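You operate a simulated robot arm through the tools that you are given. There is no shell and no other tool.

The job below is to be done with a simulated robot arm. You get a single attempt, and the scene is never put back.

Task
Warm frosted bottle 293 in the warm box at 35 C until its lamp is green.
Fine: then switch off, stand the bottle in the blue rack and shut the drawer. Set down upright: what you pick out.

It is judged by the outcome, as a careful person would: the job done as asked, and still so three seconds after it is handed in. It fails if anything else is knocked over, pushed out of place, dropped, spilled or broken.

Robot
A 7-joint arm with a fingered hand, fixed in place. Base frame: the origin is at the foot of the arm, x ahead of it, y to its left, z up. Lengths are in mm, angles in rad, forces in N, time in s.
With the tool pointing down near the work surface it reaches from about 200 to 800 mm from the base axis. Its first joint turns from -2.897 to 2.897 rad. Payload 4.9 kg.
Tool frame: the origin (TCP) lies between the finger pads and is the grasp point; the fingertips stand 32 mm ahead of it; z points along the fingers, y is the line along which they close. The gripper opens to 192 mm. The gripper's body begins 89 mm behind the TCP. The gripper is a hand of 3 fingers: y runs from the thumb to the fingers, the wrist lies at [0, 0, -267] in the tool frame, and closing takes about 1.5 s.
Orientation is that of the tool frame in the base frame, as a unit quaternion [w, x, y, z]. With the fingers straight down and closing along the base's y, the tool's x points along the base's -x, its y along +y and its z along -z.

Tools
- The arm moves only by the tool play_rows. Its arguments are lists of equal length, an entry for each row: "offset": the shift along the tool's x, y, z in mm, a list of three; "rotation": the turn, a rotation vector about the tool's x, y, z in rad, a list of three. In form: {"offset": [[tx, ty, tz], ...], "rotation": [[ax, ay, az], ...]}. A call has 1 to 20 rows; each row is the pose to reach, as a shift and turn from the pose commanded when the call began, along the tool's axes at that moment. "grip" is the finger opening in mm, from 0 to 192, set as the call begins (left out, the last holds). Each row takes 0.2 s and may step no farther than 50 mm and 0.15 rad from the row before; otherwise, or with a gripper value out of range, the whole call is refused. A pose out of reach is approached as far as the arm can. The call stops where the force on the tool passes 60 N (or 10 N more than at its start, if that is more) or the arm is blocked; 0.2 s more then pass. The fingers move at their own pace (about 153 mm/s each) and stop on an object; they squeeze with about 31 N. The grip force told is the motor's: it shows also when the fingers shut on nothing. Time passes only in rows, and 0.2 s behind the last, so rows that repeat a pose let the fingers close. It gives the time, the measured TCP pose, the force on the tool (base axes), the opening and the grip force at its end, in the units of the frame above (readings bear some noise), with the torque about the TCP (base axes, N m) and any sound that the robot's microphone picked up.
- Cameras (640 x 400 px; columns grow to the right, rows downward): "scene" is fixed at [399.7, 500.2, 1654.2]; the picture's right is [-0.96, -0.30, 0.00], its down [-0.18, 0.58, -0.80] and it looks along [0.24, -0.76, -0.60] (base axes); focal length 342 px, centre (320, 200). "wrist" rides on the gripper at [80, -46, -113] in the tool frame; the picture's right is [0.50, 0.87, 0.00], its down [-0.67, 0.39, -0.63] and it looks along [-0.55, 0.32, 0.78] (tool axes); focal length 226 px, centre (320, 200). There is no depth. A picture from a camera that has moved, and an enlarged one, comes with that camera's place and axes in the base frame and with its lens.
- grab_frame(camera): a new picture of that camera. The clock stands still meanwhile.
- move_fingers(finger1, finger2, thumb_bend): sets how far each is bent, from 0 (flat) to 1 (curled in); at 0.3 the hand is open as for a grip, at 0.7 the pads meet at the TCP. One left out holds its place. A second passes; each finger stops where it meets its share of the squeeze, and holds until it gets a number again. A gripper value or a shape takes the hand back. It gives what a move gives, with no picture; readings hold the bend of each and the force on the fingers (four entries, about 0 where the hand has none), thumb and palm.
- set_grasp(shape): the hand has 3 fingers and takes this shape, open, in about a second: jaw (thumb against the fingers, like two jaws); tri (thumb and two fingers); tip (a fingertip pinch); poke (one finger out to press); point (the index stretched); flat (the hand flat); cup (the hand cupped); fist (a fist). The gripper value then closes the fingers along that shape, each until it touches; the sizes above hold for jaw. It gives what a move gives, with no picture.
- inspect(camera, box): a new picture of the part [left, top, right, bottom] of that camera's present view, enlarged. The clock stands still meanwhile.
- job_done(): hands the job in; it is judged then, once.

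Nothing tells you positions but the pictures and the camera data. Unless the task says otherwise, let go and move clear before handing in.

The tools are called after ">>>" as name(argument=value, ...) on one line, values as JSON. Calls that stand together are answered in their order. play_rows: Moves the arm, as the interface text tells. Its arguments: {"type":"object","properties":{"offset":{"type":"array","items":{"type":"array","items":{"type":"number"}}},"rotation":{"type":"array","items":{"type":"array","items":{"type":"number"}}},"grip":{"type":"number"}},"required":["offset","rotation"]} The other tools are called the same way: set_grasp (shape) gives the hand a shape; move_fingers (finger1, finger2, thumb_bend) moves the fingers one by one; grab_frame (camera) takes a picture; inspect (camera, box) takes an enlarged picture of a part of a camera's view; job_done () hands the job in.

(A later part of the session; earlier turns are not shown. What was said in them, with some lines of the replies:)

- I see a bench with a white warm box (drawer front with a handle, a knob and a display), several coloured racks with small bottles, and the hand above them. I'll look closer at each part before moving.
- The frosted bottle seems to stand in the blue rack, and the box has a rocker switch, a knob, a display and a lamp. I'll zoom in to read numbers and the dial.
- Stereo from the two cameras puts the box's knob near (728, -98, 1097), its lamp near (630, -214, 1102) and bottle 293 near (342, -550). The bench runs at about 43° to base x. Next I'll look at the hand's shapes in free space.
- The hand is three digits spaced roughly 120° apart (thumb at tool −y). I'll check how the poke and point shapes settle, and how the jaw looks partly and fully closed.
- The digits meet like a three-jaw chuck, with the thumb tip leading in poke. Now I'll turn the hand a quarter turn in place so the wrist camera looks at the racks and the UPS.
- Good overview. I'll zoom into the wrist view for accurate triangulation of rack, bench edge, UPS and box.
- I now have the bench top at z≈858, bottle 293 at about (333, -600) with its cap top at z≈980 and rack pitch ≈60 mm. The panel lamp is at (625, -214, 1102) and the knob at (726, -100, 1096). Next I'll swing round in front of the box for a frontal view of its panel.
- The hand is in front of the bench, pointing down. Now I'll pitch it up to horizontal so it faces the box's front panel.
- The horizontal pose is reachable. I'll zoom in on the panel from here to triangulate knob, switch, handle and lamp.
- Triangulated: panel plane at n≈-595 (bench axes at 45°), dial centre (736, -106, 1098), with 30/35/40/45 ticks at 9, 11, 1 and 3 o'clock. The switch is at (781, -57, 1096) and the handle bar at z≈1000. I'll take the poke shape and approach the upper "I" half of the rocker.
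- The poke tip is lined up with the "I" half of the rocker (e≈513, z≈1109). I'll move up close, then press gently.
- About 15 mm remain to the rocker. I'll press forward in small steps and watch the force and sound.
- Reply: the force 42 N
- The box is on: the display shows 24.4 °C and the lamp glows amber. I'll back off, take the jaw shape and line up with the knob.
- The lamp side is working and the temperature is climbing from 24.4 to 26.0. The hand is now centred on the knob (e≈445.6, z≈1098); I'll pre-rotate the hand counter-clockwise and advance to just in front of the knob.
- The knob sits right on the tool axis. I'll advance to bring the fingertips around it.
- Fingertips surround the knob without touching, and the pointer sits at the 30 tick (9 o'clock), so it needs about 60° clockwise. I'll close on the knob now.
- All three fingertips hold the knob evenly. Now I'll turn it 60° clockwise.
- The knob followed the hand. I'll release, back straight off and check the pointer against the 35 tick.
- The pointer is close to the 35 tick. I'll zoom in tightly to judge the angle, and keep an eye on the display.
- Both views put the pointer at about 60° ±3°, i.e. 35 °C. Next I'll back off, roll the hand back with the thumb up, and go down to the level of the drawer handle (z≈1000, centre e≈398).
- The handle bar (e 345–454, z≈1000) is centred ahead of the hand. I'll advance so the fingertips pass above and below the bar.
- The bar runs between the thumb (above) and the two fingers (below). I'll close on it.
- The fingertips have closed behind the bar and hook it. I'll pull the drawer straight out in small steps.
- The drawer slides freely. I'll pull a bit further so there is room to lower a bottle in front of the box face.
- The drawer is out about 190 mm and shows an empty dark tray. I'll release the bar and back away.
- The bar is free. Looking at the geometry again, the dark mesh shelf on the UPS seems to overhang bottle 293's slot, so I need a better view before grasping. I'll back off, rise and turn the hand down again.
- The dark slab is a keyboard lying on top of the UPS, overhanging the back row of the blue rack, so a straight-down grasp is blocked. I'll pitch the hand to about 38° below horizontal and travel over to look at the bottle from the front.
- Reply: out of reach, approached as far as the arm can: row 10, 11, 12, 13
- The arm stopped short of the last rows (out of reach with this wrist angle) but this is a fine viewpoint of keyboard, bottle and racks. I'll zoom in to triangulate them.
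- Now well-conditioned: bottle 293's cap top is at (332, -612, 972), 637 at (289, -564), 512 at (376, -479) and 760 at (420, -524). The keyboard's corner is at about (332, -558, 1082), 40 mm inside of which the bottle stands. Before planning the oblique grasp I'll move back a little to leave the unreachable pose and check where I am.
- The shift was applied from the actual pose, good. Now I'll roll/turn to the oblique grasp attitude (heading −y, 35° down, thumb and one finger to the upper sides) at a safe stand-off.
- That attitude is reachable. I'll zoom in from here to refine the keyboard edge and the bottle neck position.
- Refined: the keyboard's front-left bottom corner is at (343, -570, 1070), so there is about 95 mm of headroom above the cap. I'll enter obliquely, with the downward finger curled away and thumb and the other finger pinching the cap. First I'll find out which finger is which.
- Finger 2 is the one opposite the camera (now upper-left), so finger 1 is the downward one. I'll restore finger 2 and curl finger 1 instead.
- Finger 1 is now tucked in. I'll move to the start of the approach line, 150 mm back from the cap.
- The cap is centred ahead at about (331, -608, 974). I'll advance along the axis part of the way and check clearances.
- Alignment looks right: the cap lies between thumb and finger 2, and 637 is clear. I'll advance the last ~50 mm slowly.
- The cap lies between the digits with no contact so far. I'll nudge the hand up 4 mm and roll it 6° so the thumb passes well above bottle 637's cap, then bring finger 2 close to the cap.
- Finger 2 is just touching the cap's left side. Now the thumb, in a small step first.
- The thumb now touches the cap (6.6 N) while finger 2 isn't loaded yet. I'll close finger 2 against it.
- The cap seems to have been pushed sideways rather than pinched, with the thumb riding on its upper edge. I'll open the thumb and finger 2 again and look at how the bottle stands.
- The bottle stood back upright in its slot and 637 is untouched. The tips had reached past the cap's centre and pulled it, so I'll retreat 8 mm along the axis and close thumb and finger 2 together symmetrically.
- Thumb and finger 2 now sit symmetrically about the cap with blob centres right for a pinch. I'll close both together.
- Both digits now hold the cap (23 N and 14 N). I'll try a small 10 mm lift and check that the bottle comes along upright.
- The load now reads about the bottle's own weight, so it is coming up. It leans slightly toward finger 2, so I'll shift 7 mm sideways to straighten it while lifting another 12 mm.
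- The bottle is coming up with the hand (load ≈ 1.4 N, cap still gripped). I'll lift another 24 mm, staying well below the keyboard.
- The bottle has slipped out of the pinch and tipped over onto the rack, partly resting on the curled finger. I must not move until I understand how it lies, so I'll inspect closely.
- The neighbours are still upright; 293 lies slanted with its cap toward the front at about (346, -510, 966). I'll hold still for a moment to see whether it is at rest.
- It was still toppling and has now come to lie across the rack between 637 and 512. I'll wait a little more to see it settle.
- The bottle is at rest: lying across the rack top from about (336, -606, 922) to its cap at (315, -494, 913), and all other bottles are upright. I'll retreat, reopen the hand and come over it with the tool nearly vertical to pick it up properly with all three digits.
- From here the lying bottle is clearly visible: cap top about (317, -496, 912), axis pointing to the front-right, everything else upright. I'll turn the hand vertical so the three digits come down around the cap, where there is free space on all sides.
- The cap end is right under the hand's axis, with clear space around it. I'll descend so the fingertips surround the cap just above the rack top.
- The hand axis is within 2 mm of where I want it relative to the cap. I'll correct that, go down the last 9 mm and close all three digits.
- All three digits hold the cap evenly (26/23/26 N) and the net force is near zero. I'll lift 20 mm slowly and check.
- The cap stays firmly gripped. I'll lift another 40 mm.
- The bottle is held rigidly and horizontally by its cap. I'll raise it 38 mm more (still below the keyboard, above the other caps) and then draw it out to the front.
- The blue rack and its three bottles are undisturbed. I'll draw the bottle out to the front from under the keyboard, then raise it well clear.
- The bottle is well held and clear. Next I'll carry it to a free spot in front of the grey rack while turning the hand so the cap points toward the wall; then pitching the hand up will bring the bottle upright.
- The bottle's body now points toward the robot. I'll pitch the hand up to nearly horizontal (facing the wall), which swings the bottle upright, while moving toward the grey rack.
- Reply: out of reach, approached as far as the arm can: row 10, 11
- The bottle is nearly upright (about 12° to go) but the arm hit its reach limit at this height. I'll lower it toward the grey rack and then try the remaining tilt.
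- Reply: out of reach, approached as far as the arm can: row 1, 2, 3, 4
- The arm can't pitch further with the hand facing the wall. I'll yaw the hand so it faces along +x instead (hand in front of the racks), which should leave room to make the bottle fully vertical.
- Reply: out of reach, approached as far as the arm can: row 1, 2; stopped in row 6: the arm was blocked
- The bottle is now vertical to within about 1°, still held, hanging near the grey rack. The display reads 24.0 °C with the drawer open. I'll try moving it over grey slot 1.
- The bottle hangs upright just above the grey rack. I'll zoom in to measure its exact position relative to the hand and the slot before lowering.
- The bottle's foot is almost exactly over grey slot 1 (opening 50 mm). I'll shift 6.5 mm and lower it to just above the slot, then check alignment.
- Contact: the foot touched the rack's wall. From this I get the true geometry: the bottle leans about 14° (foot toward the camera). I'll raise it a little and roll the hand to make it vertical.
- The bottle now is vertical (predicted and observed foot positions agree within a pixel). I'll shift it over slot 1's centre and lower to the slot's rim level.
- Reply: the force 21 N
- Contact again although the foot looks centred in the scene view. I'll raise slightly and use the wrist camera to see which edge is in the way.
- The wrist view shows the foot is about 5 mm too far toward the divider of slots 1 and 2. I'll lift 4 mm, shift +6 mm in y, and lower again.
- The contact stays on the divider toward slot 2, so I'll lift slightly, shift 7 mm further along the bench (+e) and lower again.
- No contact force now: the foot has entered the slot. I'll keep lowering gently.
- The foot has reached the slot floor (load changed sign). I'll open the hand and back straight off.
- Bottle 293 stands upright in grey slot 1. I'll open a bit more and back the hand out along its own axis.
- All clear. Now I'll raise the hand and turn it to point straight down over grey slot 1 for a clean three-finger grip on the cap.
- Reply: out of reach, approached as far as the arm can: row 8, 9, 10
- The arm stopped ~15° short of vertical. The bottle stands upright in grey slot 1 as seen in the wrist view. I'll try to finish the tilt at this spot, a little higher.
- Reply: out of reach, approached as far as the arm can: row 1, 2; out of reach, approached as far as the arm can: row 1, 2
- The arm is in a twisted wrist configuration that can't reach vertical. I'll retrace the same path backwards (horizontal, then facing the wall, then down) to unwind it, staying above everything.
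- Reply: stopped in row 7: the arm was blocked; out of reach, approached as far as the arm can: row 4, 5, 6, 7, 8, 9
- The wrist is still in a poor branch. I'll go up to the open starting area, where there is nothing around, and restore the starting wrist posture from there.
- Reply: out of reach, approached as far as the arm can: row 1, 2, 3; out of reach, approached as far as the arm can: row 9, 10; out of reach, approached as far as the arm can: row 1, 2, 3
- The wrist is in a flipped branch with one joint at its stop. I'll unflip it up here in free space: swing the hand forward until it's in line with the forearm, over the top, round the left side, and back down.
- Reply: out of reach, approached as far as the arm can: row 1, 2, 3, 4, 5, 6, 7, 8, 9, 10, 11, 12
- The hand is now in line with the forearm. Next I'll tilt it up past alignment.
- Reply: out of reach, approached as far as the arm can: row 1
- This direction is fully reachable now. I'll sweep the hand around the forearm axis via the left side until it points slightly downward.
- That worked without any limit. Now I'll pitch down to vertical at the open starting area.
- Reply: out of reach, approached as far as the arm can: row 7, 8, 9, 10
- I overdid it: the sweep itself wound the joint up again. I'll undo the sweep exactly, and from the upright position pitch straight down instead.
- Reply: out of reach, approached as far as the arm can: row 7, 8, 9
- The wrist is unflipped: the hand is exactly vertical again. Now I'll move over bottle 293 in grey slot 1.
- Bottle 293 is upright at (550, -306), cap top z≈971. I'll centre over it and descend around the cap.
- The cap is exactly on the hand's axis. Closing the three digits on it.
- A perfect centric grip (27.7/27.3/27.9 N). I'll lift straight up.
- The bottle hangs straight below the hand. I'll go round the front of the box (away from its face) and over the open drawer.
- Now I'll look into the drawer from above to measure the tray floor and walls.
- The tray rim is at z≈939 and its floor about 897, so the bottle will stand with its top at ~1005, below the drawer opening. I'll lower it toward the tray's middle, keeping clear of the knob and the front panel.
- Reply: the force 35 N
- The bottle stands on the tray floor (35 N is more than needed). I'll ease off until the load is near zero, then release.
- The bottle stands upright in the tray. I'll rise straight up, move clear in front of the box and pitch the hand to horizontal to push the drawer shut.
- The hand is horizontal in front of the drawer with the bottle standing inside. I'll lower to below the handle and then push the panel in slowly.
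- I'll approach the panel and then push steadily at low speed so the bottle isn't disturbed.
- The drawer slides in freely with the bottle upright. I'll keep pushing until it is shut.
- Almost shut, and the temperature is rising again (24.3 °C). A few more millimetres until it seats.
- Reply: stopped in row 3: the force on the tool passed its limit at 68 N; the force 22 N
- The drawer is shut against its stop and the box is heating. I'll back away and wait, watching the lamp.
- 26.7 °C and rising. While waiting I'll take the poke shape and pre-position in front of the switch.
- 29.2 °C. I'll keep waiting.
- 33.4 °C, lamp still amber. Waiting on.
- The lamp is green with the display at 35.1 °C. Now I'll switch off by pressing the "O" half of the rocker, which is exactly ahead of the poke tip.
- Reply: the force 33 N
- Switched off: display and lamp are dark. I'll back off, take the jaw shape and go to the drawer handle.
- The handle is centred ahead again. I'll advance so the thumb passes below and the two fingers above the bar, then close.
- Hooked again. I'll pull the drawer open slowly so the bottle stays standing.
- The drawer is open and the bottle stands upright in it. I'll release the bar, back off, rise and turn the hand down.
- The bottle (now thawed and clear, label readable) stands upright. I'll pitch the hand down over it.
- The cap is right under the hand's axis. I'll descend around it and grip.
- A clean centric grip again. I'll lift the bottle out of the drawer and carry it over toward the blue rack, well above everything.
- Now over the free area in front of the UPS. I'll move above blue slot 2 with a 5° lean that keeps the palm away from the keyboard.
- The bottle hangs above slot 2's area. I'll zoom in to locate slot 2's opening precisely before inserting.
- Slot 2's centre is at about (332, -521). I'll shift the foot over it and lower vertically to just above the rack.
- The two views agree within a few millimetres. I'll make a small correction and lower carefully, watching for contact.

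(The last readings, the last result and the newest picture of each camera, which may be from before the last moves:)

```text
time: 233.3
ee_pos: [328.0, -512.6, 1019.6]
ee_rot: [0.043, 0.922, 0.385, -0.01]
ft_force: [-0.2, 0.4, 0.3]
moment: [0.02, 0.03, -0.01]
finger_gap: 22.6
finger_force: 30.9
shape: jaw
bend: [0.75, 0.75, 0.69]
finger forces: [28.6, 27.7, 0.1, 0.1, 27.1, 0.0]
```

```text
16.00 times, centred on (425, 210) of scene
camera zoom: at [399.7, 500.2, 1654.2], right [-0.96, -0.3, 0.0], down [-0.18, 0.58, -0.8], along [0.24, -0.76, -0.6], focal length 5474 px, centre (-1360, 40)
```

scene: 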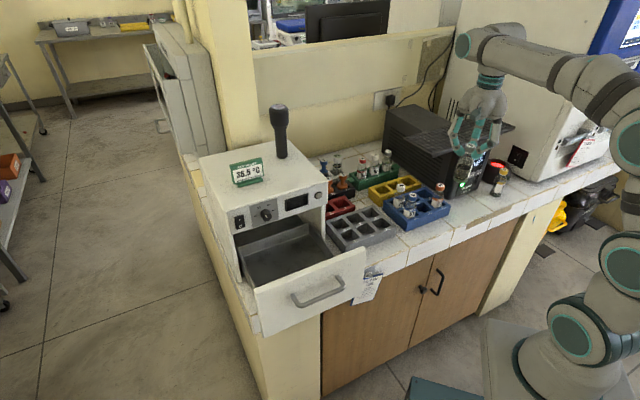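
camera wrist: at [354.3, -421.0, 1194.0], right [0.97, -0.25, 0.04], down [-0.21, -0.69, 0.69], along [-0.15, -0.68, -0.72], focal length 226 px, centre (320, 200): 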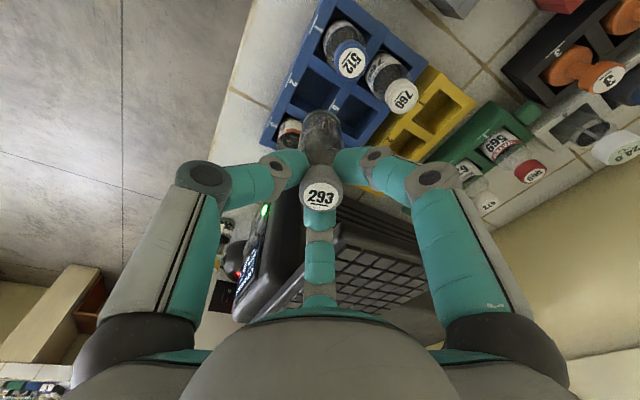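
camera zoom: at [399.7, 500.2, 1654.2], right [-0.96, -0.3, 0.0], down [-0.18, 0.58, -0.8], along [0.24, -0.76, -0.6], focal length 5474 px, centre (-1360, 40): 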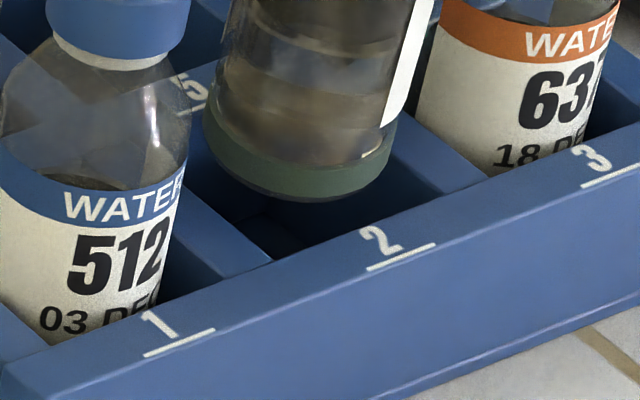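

>>> play_rows(offset=[[-1.4, -3.5, -0.2], [-1.3, -3.7, 2.5], [-1.1, -3.9, 5]], rotation=[[0, 0, 0], [0, 0, 0], [0, 0, 0]])

>>> inspect(camera="scene", box=[410, 198, 440, 222])

```text
time: 234.1
ee_pos: [324.9, -511.3, 1013.5]
ee_rot: [0.044, 0.921, 0.386, -0.01]
ft_force: [-0.4, 0.7, -1.1]
moment: [-0.02, 0.02, 0.0]
finger_gap: 22.7
finger_force: 30.9
shape: jaw
bend: [0.75, 0.75, 0.69]
finger forces: [28.6, 27.5, 0.0, 0.0, 27.1, 0.0]
```

```text
16.00 times, centred on (425, 210) of scene
camera zoom: at [399.7, 500.2, 1654.2], right [-0.96, -0.3, 0.0], down [-0.18, 0.58, -0.8], along [0.24, -0.76, -0.6], focal length 5474 px, centre (-1360, 40)
```

zoom: 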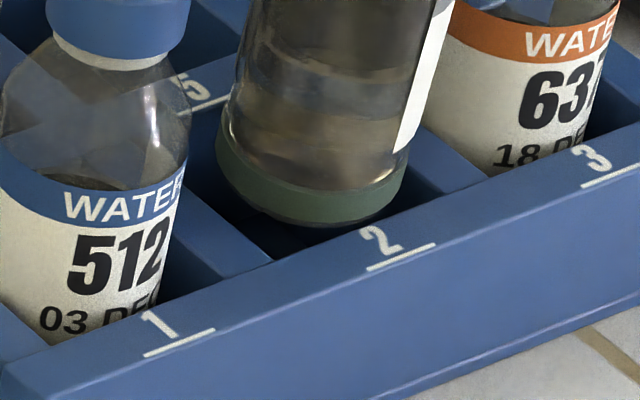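

>>> play_rows(offset=[[0.1, -0.2, 2.5], [0.3, -0.4, 5], [0.4, -0.5, 7]], rotation=[[0, 0, 0], [0, 0, 0], [0, 0, 0]])

>>> inspect(camera="scene", box=[410, 198, 440, 222])

```text
time: 234.9
ee_pos: [325.9, -510.4, 1006.6]
ee_rot: [0.043, 0.922, 0.386, -0.009]
ft_force: [-0.3, 0.0, -1.3]
moment: [0.0, 0.0, -0.03]
finger_gap: 22.6
finger_force: 30.5
shape: jaw
bend: [0.75, 0.75, 0.69]
finger forces: [28.6, 27.7, 0.0, 0.1, 27.1, 0.1]
```

```text
16.00 times, centred on (425, 210) of scene
camera zoom: at [399.7, 500.2, 1654.2], right [-0.96, -0.3, 0.0], down [-0.18, 0.58, -0.8], along [0.24, -0.76, -0.6], focal length 5474 px, centre (-1360, 40)
```

zoom: 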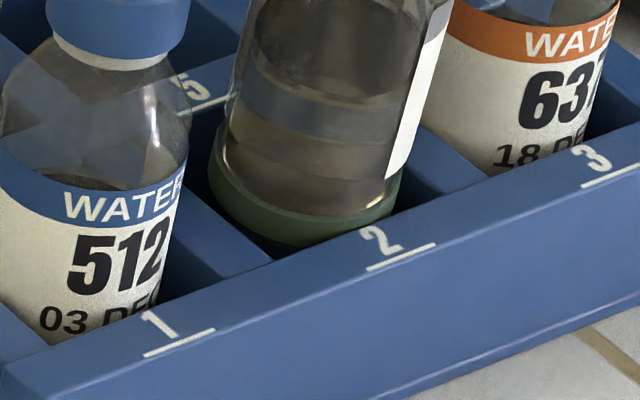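

The foot is entering slot 2 without contact. I'll continue lowering in small steps.

>>> play_rows(offset=[[0.2, -0.3, 4], [0.4, -0.6, 8], [0.6, -0.9, 12]], rotation=[[0, 0, 0], [0, 0, 0], [0, 0, 0]])

>>> inspect(camera="scene", box=[395, 165, 455, 225])

>>> inspect(camera="wrist", box=[200, 40, 440, 280])

```text
time: 235.7
ee_pos: [323.9, -511.5, 995.5]
ee_rot: [0.044, 0.921, 0.386, -0.01]
ft_force: [1.0, 0.1, 1.0]
moment: [-0.08, -0.12, -0.04]
finger_gap: 23.0
finger_force: 31.1
shape: jaw
bend: [0.75, 0.75, 0.69]
finger forces: [29.4, 28.5, 0.0, 0.0, 26.8, 0.1]
```

```text
6.67 times, centred on (425, 195) of scene
camera zoom: at [399.7, 500.2, 1654.2], right [-0.96, -0.3, 0.0], down [-0.18, 0.58, -0.8], along [0.24, -0.76, -0.6], focal length 2281 px, centre (-380, 233)
```

zoom: 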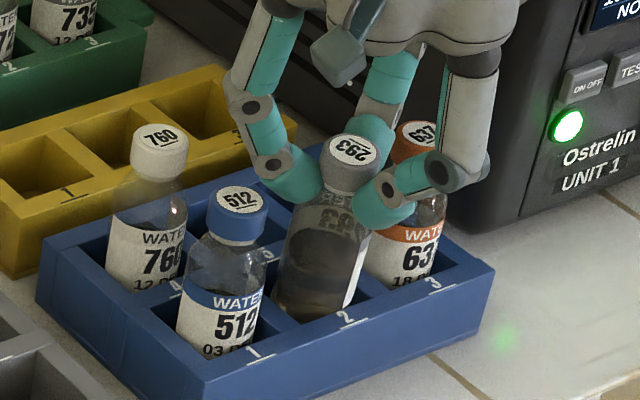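

```text
1.67 times, centred on (320, 160) of wrist
camera zoom: at [347.2, -411.9, 1099.2], right [0.97, -0.25, 0.04], down [-0.21, -0.69, 0.69], along [-0.15, -0.68, -0.72], focal length 377 px, centre (320, 267)
```

zoom: 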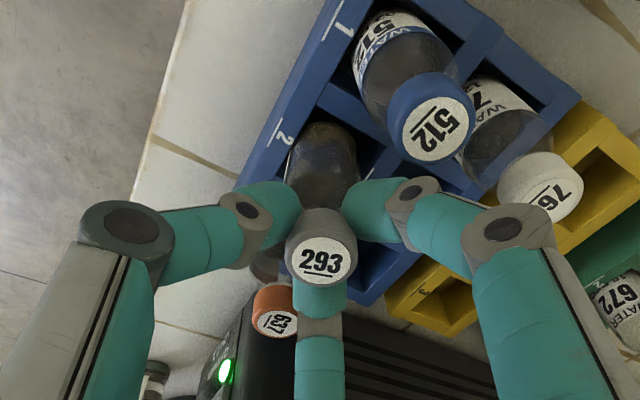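

Light contact on the slot edge from the lean. I'll straighten the bottle by 3° about its foot and keep lowering.

>>> play_rows(offset=[[-1.9, 2.5, 0.3], [-3.8, 5, 0.5], [-3.6, 4.8, 4.5], [-3.4, 4.5, 8.5]], rotation=[[0.022, 0.014, 0], [0.044, 0.028, 0], [0.044, 0.028, 0], [0.044, 0.028, 0]])

>>> inspect(camera="scene", box=[395, 165, 455, 225])

```text
time: 236.7
ee_pos: [326.0, -517.4, 987.3]
ee_rot: [0.018, 0.923, 0.385, -0.005]
ft_force: [0.3, -1.2, -0.3]
moment: [-0.03, -0.02, -0.03]
finger_gap: 22.5
finger_force: 31.5
shape: jaw
bend: [0.75, 0.75, 0.69]
finger forces: [29.1, 28.3, 0.1, 0.0, 27.1, 0.0]
```

```text
6.67 times, centred on (425, 195) of scene
camera zoom: at [399.7, 500.2, 1654.2], right [-0.96, -0.3, 0.0], down [-0.18, 0.58, -0.8], along [0.24, -0.76, -0.6], focal length 2281 px, centre (-380, 233)
```

zoom: 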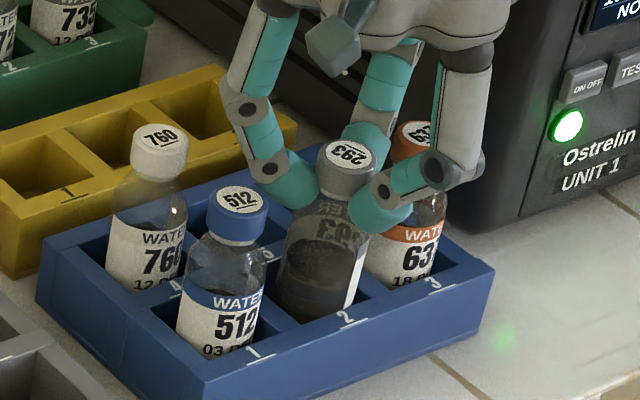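

>>> play_rows(offset=[[0, -0.1, 2.5], [0.1, -0.2, 5]], rotation=[[0, 0, 0], [0, 0, 0]])

>>> play_rows(offset=[[0, -0.1, 1.5], [0.1, -0.1, 3]], rotation=[[0, 0, 0], [0, 0, 0]])

```text
time: 237.3
ee_pos: [324.9, -517.5, 981.3]
ee_rot: [0.018, 0.923, 0.385, -0.005]
ft_force: [2.1, -0.7, -1.3]
moment: [-0.02, -0.18, 0.03]
finger_gap: 22.6
finger_force: 31.4
shape: jaw
bend: [0.75, 0.75, 0.69]
finger forces: [30.7, 28.3, 0.0, 0.0, 26.9, 0.1]
```

```text
time: 237.9
ee_pos: [326.2, -517.0, 978.8]
ee_rot: [0.018, 0.923, 0.385, -0.006]
ft_force: [2.2, -0.1, -1.6]
moment: [-0.01, -0.21, 0.0]
finger_gap: 22.5
finger_force: 31.0
shape: jaw
bend: [0.75, 0.75, 0.69]
finger forces: [30.9, 28.5, 0.0, 0.0, 26.9, 0.0]
```

>>> play_rows(offset=[[0.7, 0.7, 0], [1.1, 1, 1.5], [1.1, 1, 3]], rotation=[[0, 0, 0], [0, 0, 0], [0, 0, 0]])

>>> inspect(camera="scene", box=[395, 165, 455, 225])

```text
time: 238.7
ee_pos: [327.0, -517.0, 975.5]
ee_rot: [0.018, 0.922, 0.386, -0.006]
ft_force: [0.5, -0.1, -0.9]
moment: [0.02, -0.11, -0.02]
finger_gap: 22.9
finger_force: 31.2
shape: jaw
bend: [0.75, 0.75, 0.69]
finger forces: [30.5, 28.3, 0.0, 0.0, 27.3, 0.1]
```

```text
6.67 times, centred on (425, 195) of scene
camera zoom: at [399.7, 500.2, 1654.2], right [-0.96, -0.3, 0.0], down [-0.18, 0.58, -0.8], along [0.24, -0.76, -0.6], focal length 2281 px, centre (-380, 233)
```

zoom: 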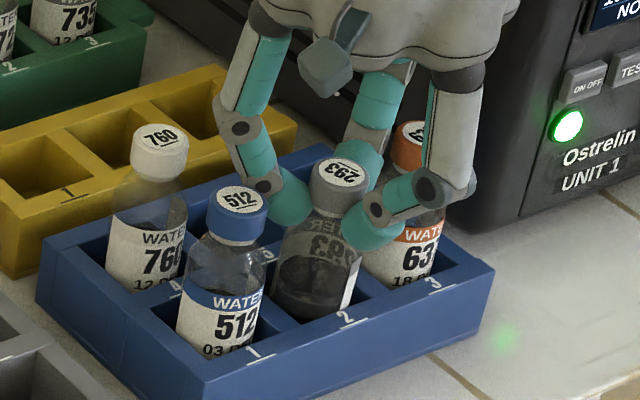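

>>> play_rows(offset=[[0, 0, 1.5], [0, 0, 3]], rotation=[[0, 0, 0], [0, 0, 0]])

```text
time: 239.3
ee_pos: [328.2, -518.4, 974.8]
ee_rot: [0.02, 0.922, 0.386, -0.006]
ft_force: [1.7, -0.2, 13.0]
moment: [0.1, -0.17, 0.02]
finger_gap: 23.1
finger_force: 31.7
shape: jaw
bend: [0.76, 0.75, 0.69]
finger forces: [34.8, 30.2, 0.1, 0.0, 29.9, 0.0]
```

The foot has reached the slot floor. I'll ease off and release with a small opening so no digit touches the neighbours.

>>> play_rows(offset=[[0, 0, -1.5], [0, 0, -2.2]], rotation=[[0, 0, 0], [0, 0, 0]])

>>> play_rows(offset=[[0, 0, 0], [0, 0, 0], [0, 0, 0]], rotation=[[0, 0, 0], [0, 0, 0], [0, 0, 0]], grip=50)

>>> inspect(camera="scene", box=[395, 165, 455, 225])

>>> inspect(camera="wrist", box=[200, 40, 440, 280])

```text
time: 239.9
ee_pos: [326.8, -516.9, 975.9]
ee_rot: [0.019, 0.922, 0.386, -0.006]
ft_force: [2.2, -1.6, 10.8]
moment: [-0.08, -0.29, 0.02]
finger_gap: 22.9
finger_force: 30.3
shape: jaw
bend: [0.76, 0.75, 0.69]
finger forces: [34.9, 31.2, 0.1, 0.1, 29.0, 0.1]
```

```text
time: 240.7
ee_pos: [326.4, -516.3, 974.4]
ee_rot: [0.018, 0.923, 0.385, -0.005]
ft_force: [0.3, 0.0, 0.5]
moment: [-0.01, -0.01, -0.01]
finger_gap: 49.8
finger_force: 0.1
shape: jaw
bend: [0.78, 0.78, 0.7]
finger forces: [0.1, 0.1, 0.0, 0.0, 0.0, 0.0]
```

```text
6.67 times, centred on (425, 195) of scene
camera zoom: at [399.7, 500.2, 1654.2], right [-0.96, -0.3, 0.0], down [-0.18, 0.58, -0.8], along [0.24, -0.76, -0.6], focal length 2281 px, centre (-380, 233)
```

zoom: 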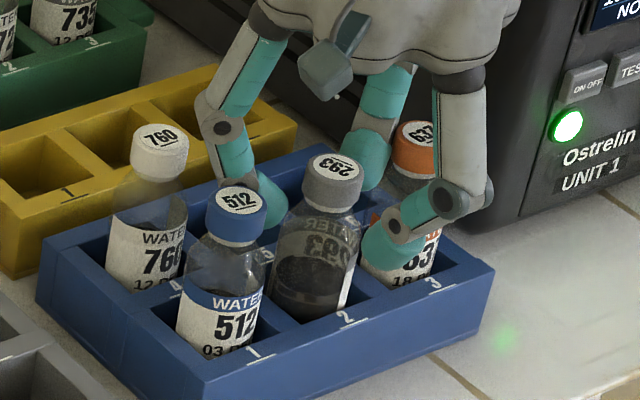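

```text
1.67 times, centred on (320, 160) of wrist
camera zoom: at [350.5, -423.7, 1083.3], right [0.97, -0.25, 0.01], down [-0.2, -0.73, 0.66], along [-0.16, -0.64, -0.75], focal length 377 px, centre (320, 267)
```

zoom: 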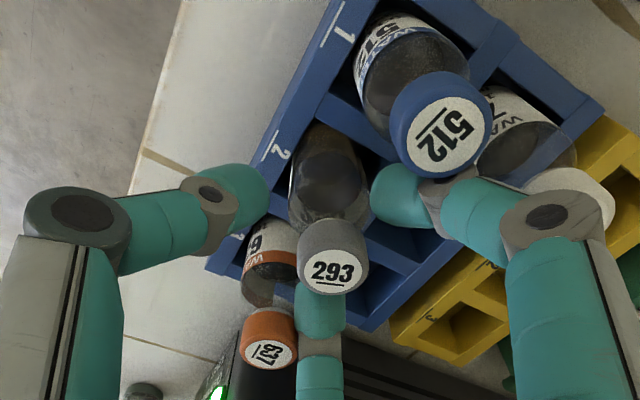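

Bottle 293 stands in blue slot 2 and is released, neighbours untouched. I'll rise just above the caps, then move away from the keyboard to the front, and then up.

>>> play_rows(offset=[[-0.1, 0.2, -6], [-0.4, 0.5, -16], [-0.7, 0.9, -30], [-1, 1.3, -46], [-1, -20, -52], [-1, -45, -58], [-1, -70, -64], [-2, -75, -100], [-3, -75, -140], [-4, -75, -180]], rotation=[[0, 0, 0], [0, 0, 0], [0, 0, 0], [0, 0, 0], [0, 0, 0], [0, 0, 0], [0, 0, 0], [0, 0, 0], [0, 0, 0], [0, 0, 0]])

>>> grab_frame(camera="scene")

>>> inspect(camera="scene", box=[380, 150, 460, 230])

>>> grab_frame(camera="wrist")

```text
time: 242.9
ee_pos: [269.6, -459.7, 1151.2]
ee_rot: [0.017, 0.923, 0.385, -0.006]
ft_force: [-1.4, 0.3, 0.2]
moment: [-0.03, 0.02, 0.03]
finger_gap: 49.7
finger_force: 0.0
shape: jaw
bend: [0.78, 0.78, 0.7]
finger forces: [0.0, 0.0, 0.0, 0.1, 0.0, 0.0]
```

```text
taken
```

scene: 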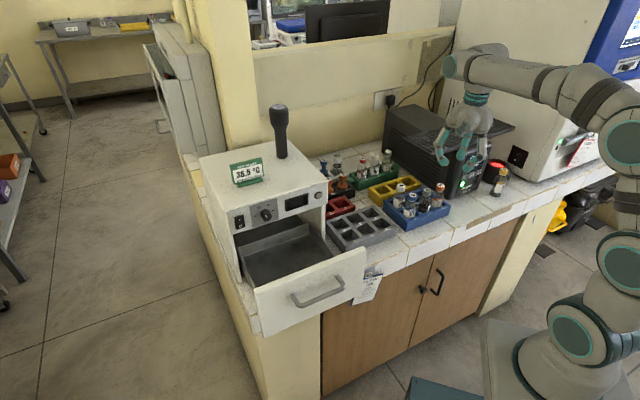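

```text
5.00 times, centred on (420, 190) of scene
camera zoom: at [399.7, 500.2, 1654.2], right [-0.96, -0.3, 0.0], down [-0.18, 0.58, -0.8], along [0.24, -0.76, -0.6], focal length 1711 px, centre (-180, 250)
```

zoom: 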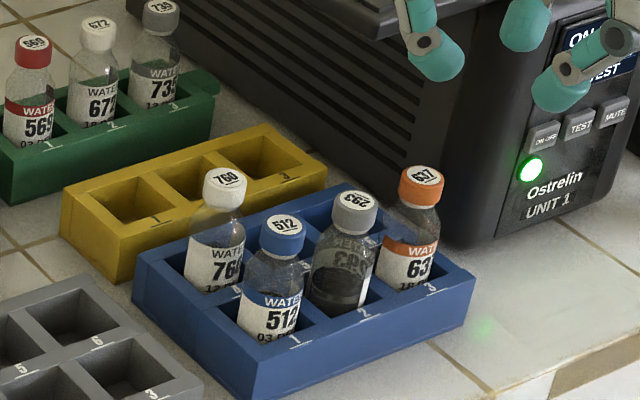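

```text
taken
camera wrist: at [294.1, -366.8, 1260.8], right [0.97, -0.25, 0.01], down [-0.2, -0.73, 0.66], along [-0.16, -0.64, -0.75], focal length 226 px, centre (320, 200)
```

wrist: 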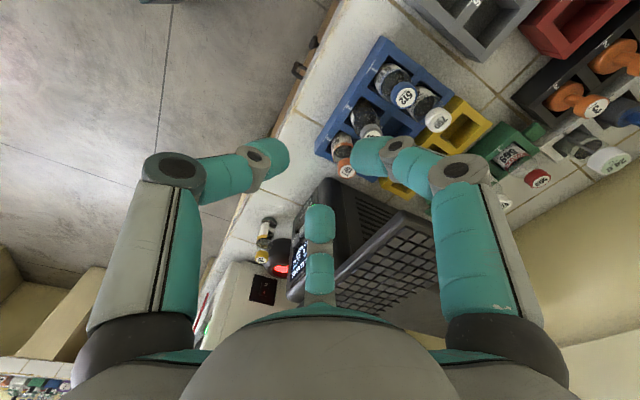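

Bottle 293 stands upright in the blue rack and nothing else there has moved. Now I'll go back in front of the box to shut the drawer.

>>> play_rows(offset=[[41, -16.6, -3.2], [82, -33.2, -6.3], [123, -49.8, -9.5], [164, -66.5, -12.6], [205, -83.1, -15.8], [246, -99.7, -18.9], [288, -116.3, -22.1], [329, -132.9, -25.2], [370, -149.5, -28.4], [411, -166.2, -31.5], [452, -182.8, -34.7], [493, -199.4, -37.8], [534, -216, -41]], rotation=[[0.0022, 0.0018, 0], [0.0045, 0.0035, 0], [0.0067, 0.0053, 0], [0.0089, 0.0071, 0], [0.0112, 0.0088, 0], [0.0134, 0.0106, 0], [0.0156, 0.0124, 0], [0.0178, 0.0142, 0], [0.0201, 0.0159, 0], [0.0223, 0.0177, 0], [0.0245, 0.0195, 0], [0.0268, 0.0212, 0], [0.029, 0.023, 0]], grip=0)

>>> play_rows(offset=[[0, 0, 0], [0, 0, 0], [0, 0, 0], [0, 0, 0], [0, 0, 0], [0, 0, 0], [0, 0, 0], [0, 0, 0], [0, 0, 0], [0, 0, 0], [0, 0, 0]], rotation=[[-0.1428, 0, 0], [-0.2856, 0, 0], [-0.4284, 0, 0], [-0.5712, 0, 0], [-0.714, 0, 0], [-0.8568, 0, 0], [-0.9996, 0, 0], [-1.1424, 0, 0], [-1.2852, 0, 0], [-1.428, 0, 0], [-1.5708, 0, 0]])

>>> grab_frame(camera="scene")

```text
time: 245.7
ee_pos: [492.6, 72.6, 1174.5]
ee_rot: [0.0, 0.923, 0.385, 0.0]
ft_force: [0.1, 0.0, 0.0]
moment: [-0.01, 0.03, 0.03]
finger_gap: 0.0
finger_force: 30.7
shape: jaw
bend: [0.7, 0.7, 0.7]
finger forces: [0.0, 0.0, 0.1, 0.0, 0.0, 0.0]
```

```text
time: 248.1
ee_pos: [491.7, 72.3, 1175.9]
ee_rot: [0.653, 0.651, 0.273, 0.273]
ft_force: [-0.2, 0.6, -0.1]
moment: [0.01, 0.0, -0.01]
finger_gap: 0.2
finger_force: 31.2
shape: jaw
bend: [0.7, 0.7, 0.7]
finger forces: [0.0, 0.1, 0.0, 0.0, 0.1, 0.0]
```

```text
taken
```

scene: 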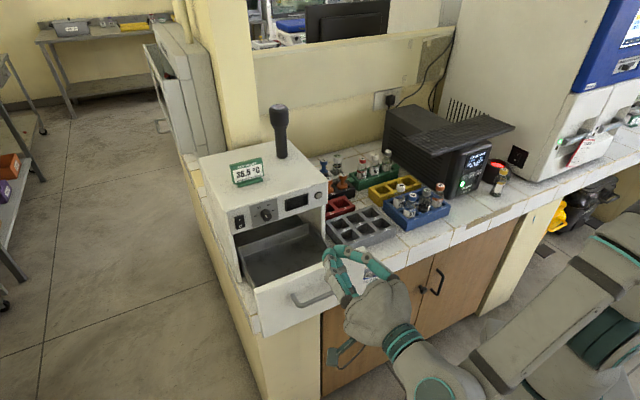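

I'll lower to below the handle and push the empty drawer shut.

>>> play_rows(offset=[[0, -40, 0], [0, -80, 0], [0, -120, 0], [0, -160, 0], [0, -195, 0], [0, -226, 0]], rotation=[[0, 0, 0], [0, 0, 0], [0, 0, 0], [0, 0, 0], [0, 0, 0], [0, 0, 0]])

>>> play_rows(offset=[[0, 0, 25], [0, 0, 50], [0, 0, 72], [0, 0, 84], [0, 0, 94], [0, 0, 104], [0, 0, 114], [0, 0, 124], [0, 0, 134], [0, 0, 144], [0, 0, 154], [0, 0, 164], [0, 0, 174], [0, 0, 184], [0, 0, 194], [0, 0, 204], [0, 0, 214], [0, 0, 224], [0, 0, 234], [0, 0, 244]], rotation=[[0, 0, 0], [0, 0, 0], [0, 0, 0], [0, 0, 0], [0, 0, 0], [0, 0, 0], [0, 0, 0], [0, 0, 0], [0, 0, 0], [0, 0, 0], [0, 0, 0], [0, 0, 0], [0, 0, 0], [0, 0, 0], [0, 0, 0], [0, 0, 0], [0, 0, 0], [0, 0, 0], [0, 0, 0], [0, 0, 0]])

>>> inspect(camera="scene", box=[215, 150, 375, 310])

```text
time: 249.5
ee_pos: [491.5, 72.7, 946.9]
ee_rot: [0.652, 0.653, 0.273, 0.273]
ft_force: [-1.0, -0.2, 0.2]
moment: [-0.01, -0.01, -0.05]
finger_gap: 0.2
finger_force: 30.7
shape: jaw
bend: [0.7, 0.7, 0.7]
finger forces: [0.0, 0.0, 0.0, 0.1, 0.0, 0.0]
```

```text
time: 253.7
ee_pos: [664.6, -98.7, 948.8]
ee_rot: [0.653, 0.652, 0.272, 0.273]
ft_force: [0.4, 0.7, -0.5]
moment: [-0.02, 0.0, -0.01]
finger_gap: 0.1
finger_force: 30.3
shape: jaw
bend: [0.7, 0.7, 0.7]
finger forces: [0.0, 0.1, 0.1, 0.0, 0.0, 0.0]
```

```text
2.50 times, centred on (295, 230) of scene
camera zoom: at [399.7, 500.2, 1654.2], right [-0.96, -0.3, 0.0], down [-0.18, 0.58, -0.8], along [0.24, -0.76, -0.6], focal length 855 px, centre (382, 125)
```

zoom: 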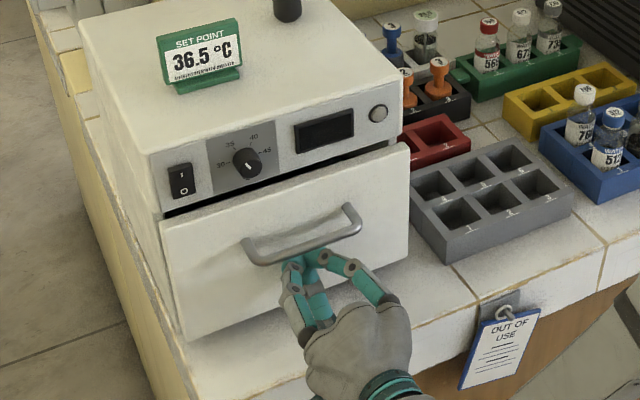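

>>> play_rows(offset=[[0, 0, 6], [0, 0, 12], [0, 0, 16], [0, 0, 18.5], [0, 0, 20.5], [0, 0, 22]], rotation=[[0, 0, 0], [0, 0, 0], [0, 0, 0], [0, 0, 0], [0, 0, 0], [0, 0, 0]])

>>> inspect(camera="scene", box=[225, 150, 345, 290])

```text
time: 255.1
ee_pos: [679.3, -111.8, 948.7]
ee_rot: [0.652, 0.651, 0.275, 0.274]
ft_force: [-40.8, 32.9, 9.7]
moment: [-0.37, -0.33, -0.18]
finger_gap: 0.0
finger_force: 31.0
shape: jaw
bend: [0.7, 0.7, 0.7]
finger forces: [0.0, 0.0, 0.0, 0.0, 0.1, 0.1]
```

```text
2.86 times, centred on (285, 220) of scene
camera zoom: at [399.7, 500.2, 1654.2], right [-0.96, -0.3, 0.0], down [-0.18, 0.58, -0.8], along [0.24, -0.76, -0.6], focal length 978 px, centre (420, 143)
```

zoom: 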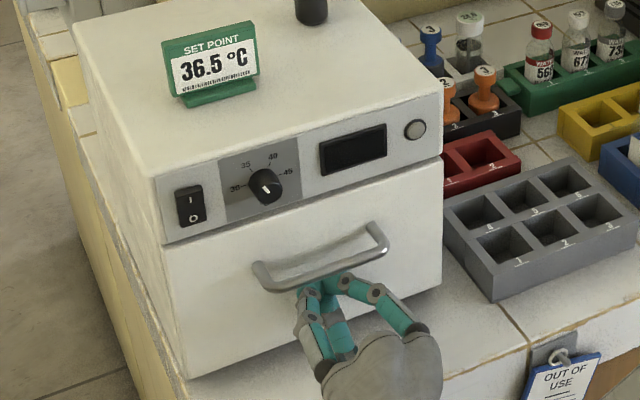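

The drawer is shut firmly against its stop. I'll back away and check everything.

>>> play_rows(offset=[[0, 0, -5], [0, 0, -20], [0, 0, -50], [0, 0, -90], [0, 0, -130], [0, 0, -170], [0, 0, -200]], rotation=[[0, 0, 0], [0, 0, 0], [0, 0, 0], [0, 0, 0], [0, 0, 0], [0, 0, 0], [0, 0, 0]])

>>> grab_frame(camera="scene")

>>> inspect(camera="scene", box=[190, 90, 350, 290])

>>> inspect(camera="scene", box=[310, 130, 470, 260])

>>> inspect(camera="scene", box=[405, 165, 455, 215])

>>> inspect(camera="scene", box=[440, 130, 540, 220])

```text
time: 256.7
ee_pos: [538.4, 26.3, 949.6]
ee_rot: [0.653, 0.652, 0.273, 0.272]
ft_force: [-0.5, 0.2, 0.9]
moment: [0.03, 0.04, 0.02]
finger_gap: 0.1
finger_force: 30.9
shape: jaw
bend: [0.7, 0.7, 0.7]
finger forces: [0.1, 0.0, 0.0, 0.0, 0.1, 0.0]
```

```text
taken
```

scene: 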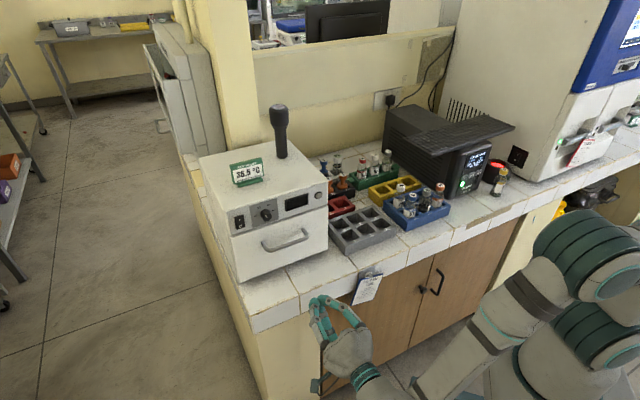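

```text
2.00 times, centred on (270, 190) of scene
camera zoom: at [399.7, 500.2, 1654.2], right [-0.96, -0.3, 0.0], down [-0.18, 0.58, -0.8], along [0.24, -0.76, -0.6], focal length 684 px, centre (420, 220)
```

zoom: 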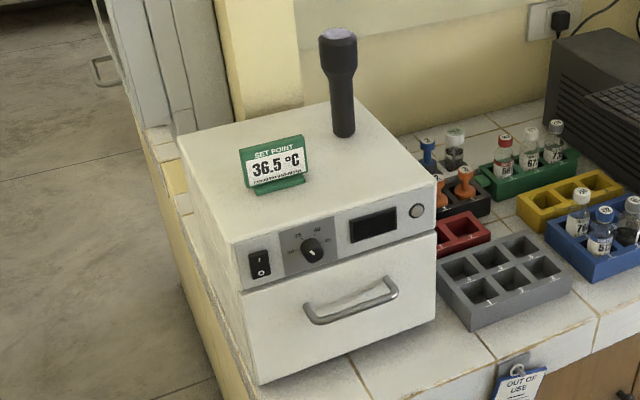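

```text
3.08 times, centred on (390, 195) of scene
camera zoom: at [399.7, 500.2, 1654.2], right [-0.96, -0.3, 0.0], down [-0.18, 0.58, -0.8], along [0.24, -0.76, -0.6], focal length 1053 px, centre (105, 215)
```

zoom: 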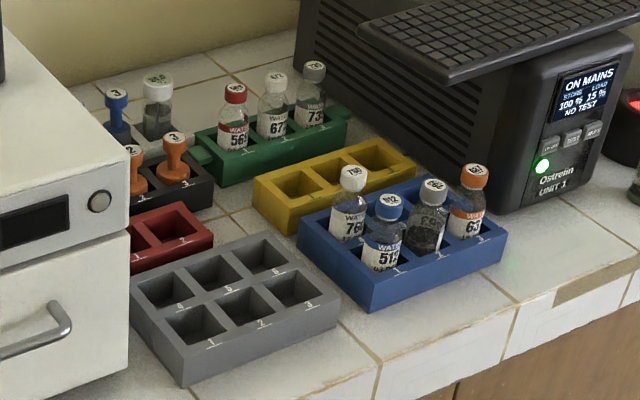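

```text
8.00 times, centred on (430, 190) of scene
camera zoom: at [399.7, 500.2, 1654.2], right [-0.96, -0.3, 0.0], down [-0.18, 0.58, -0.8], along [0.24, -0.76, -0.6], focal length 2737 px, centre (-560, 280)
```

zoom: 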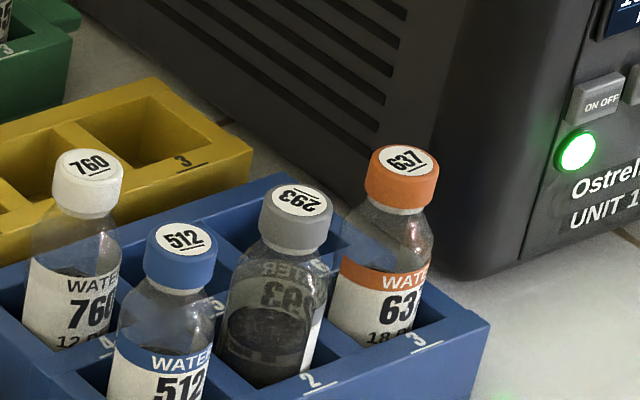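

```text
4.44 times, centred on (490, 175) of scene
camera zoom: at [399.7, 500.2, 1654.2], right [-0.96, -0.3, 0.0], down [-0.18, 0.58, -0.8], along [0.24, -0.76, -0.6], focal length 1521 px, centre (-436, 311)
```

zoom: 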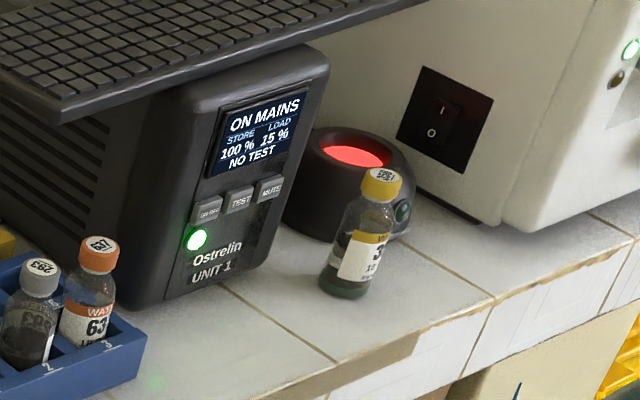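

Everything checks out. Bottle 293 stands upright in the blue rack, thawed, after the lamp went green at 35 °C. The box is switched off with its drawer shut, and the racks, bottles, keyboard, sign and tool sit where they were in the first pictures. The hand is clear, so I'm handing the job in.

>>> job_done()

```text
The job is handed in.
```

The job is handed in: bottle 293 was warmed at 35 °C until the lamp turned green, and now stands upright in the blue rack. I don't have the verdict yet.

- **Warming:** I set the dial to 35, not the 36.5 °C shown on the sign on top of the box. The display held at 35.1 °C when the lamp went green.
- **Afterwards:** I switched the box off and shut the drawer. The bottle is in slot 2 of the blue rack; it started in slot 6.
- **Bottle slipped once:** A keyboard lying on the UPS overhangs slot 6, so I had to grip the bottle at an angle. On the first lift it slipped out and fell over onto the rack. Nothing else was knocked over, and in the final pictures the bottle looks undamaged.
- **Grey rack used briefly:** I stood the bottle in grey rack slot 1 to take a better hold, and that slot is empty again.

In the last pictures, the other bottles, racks, keyboard, sign and tool look to be where they were at the start.
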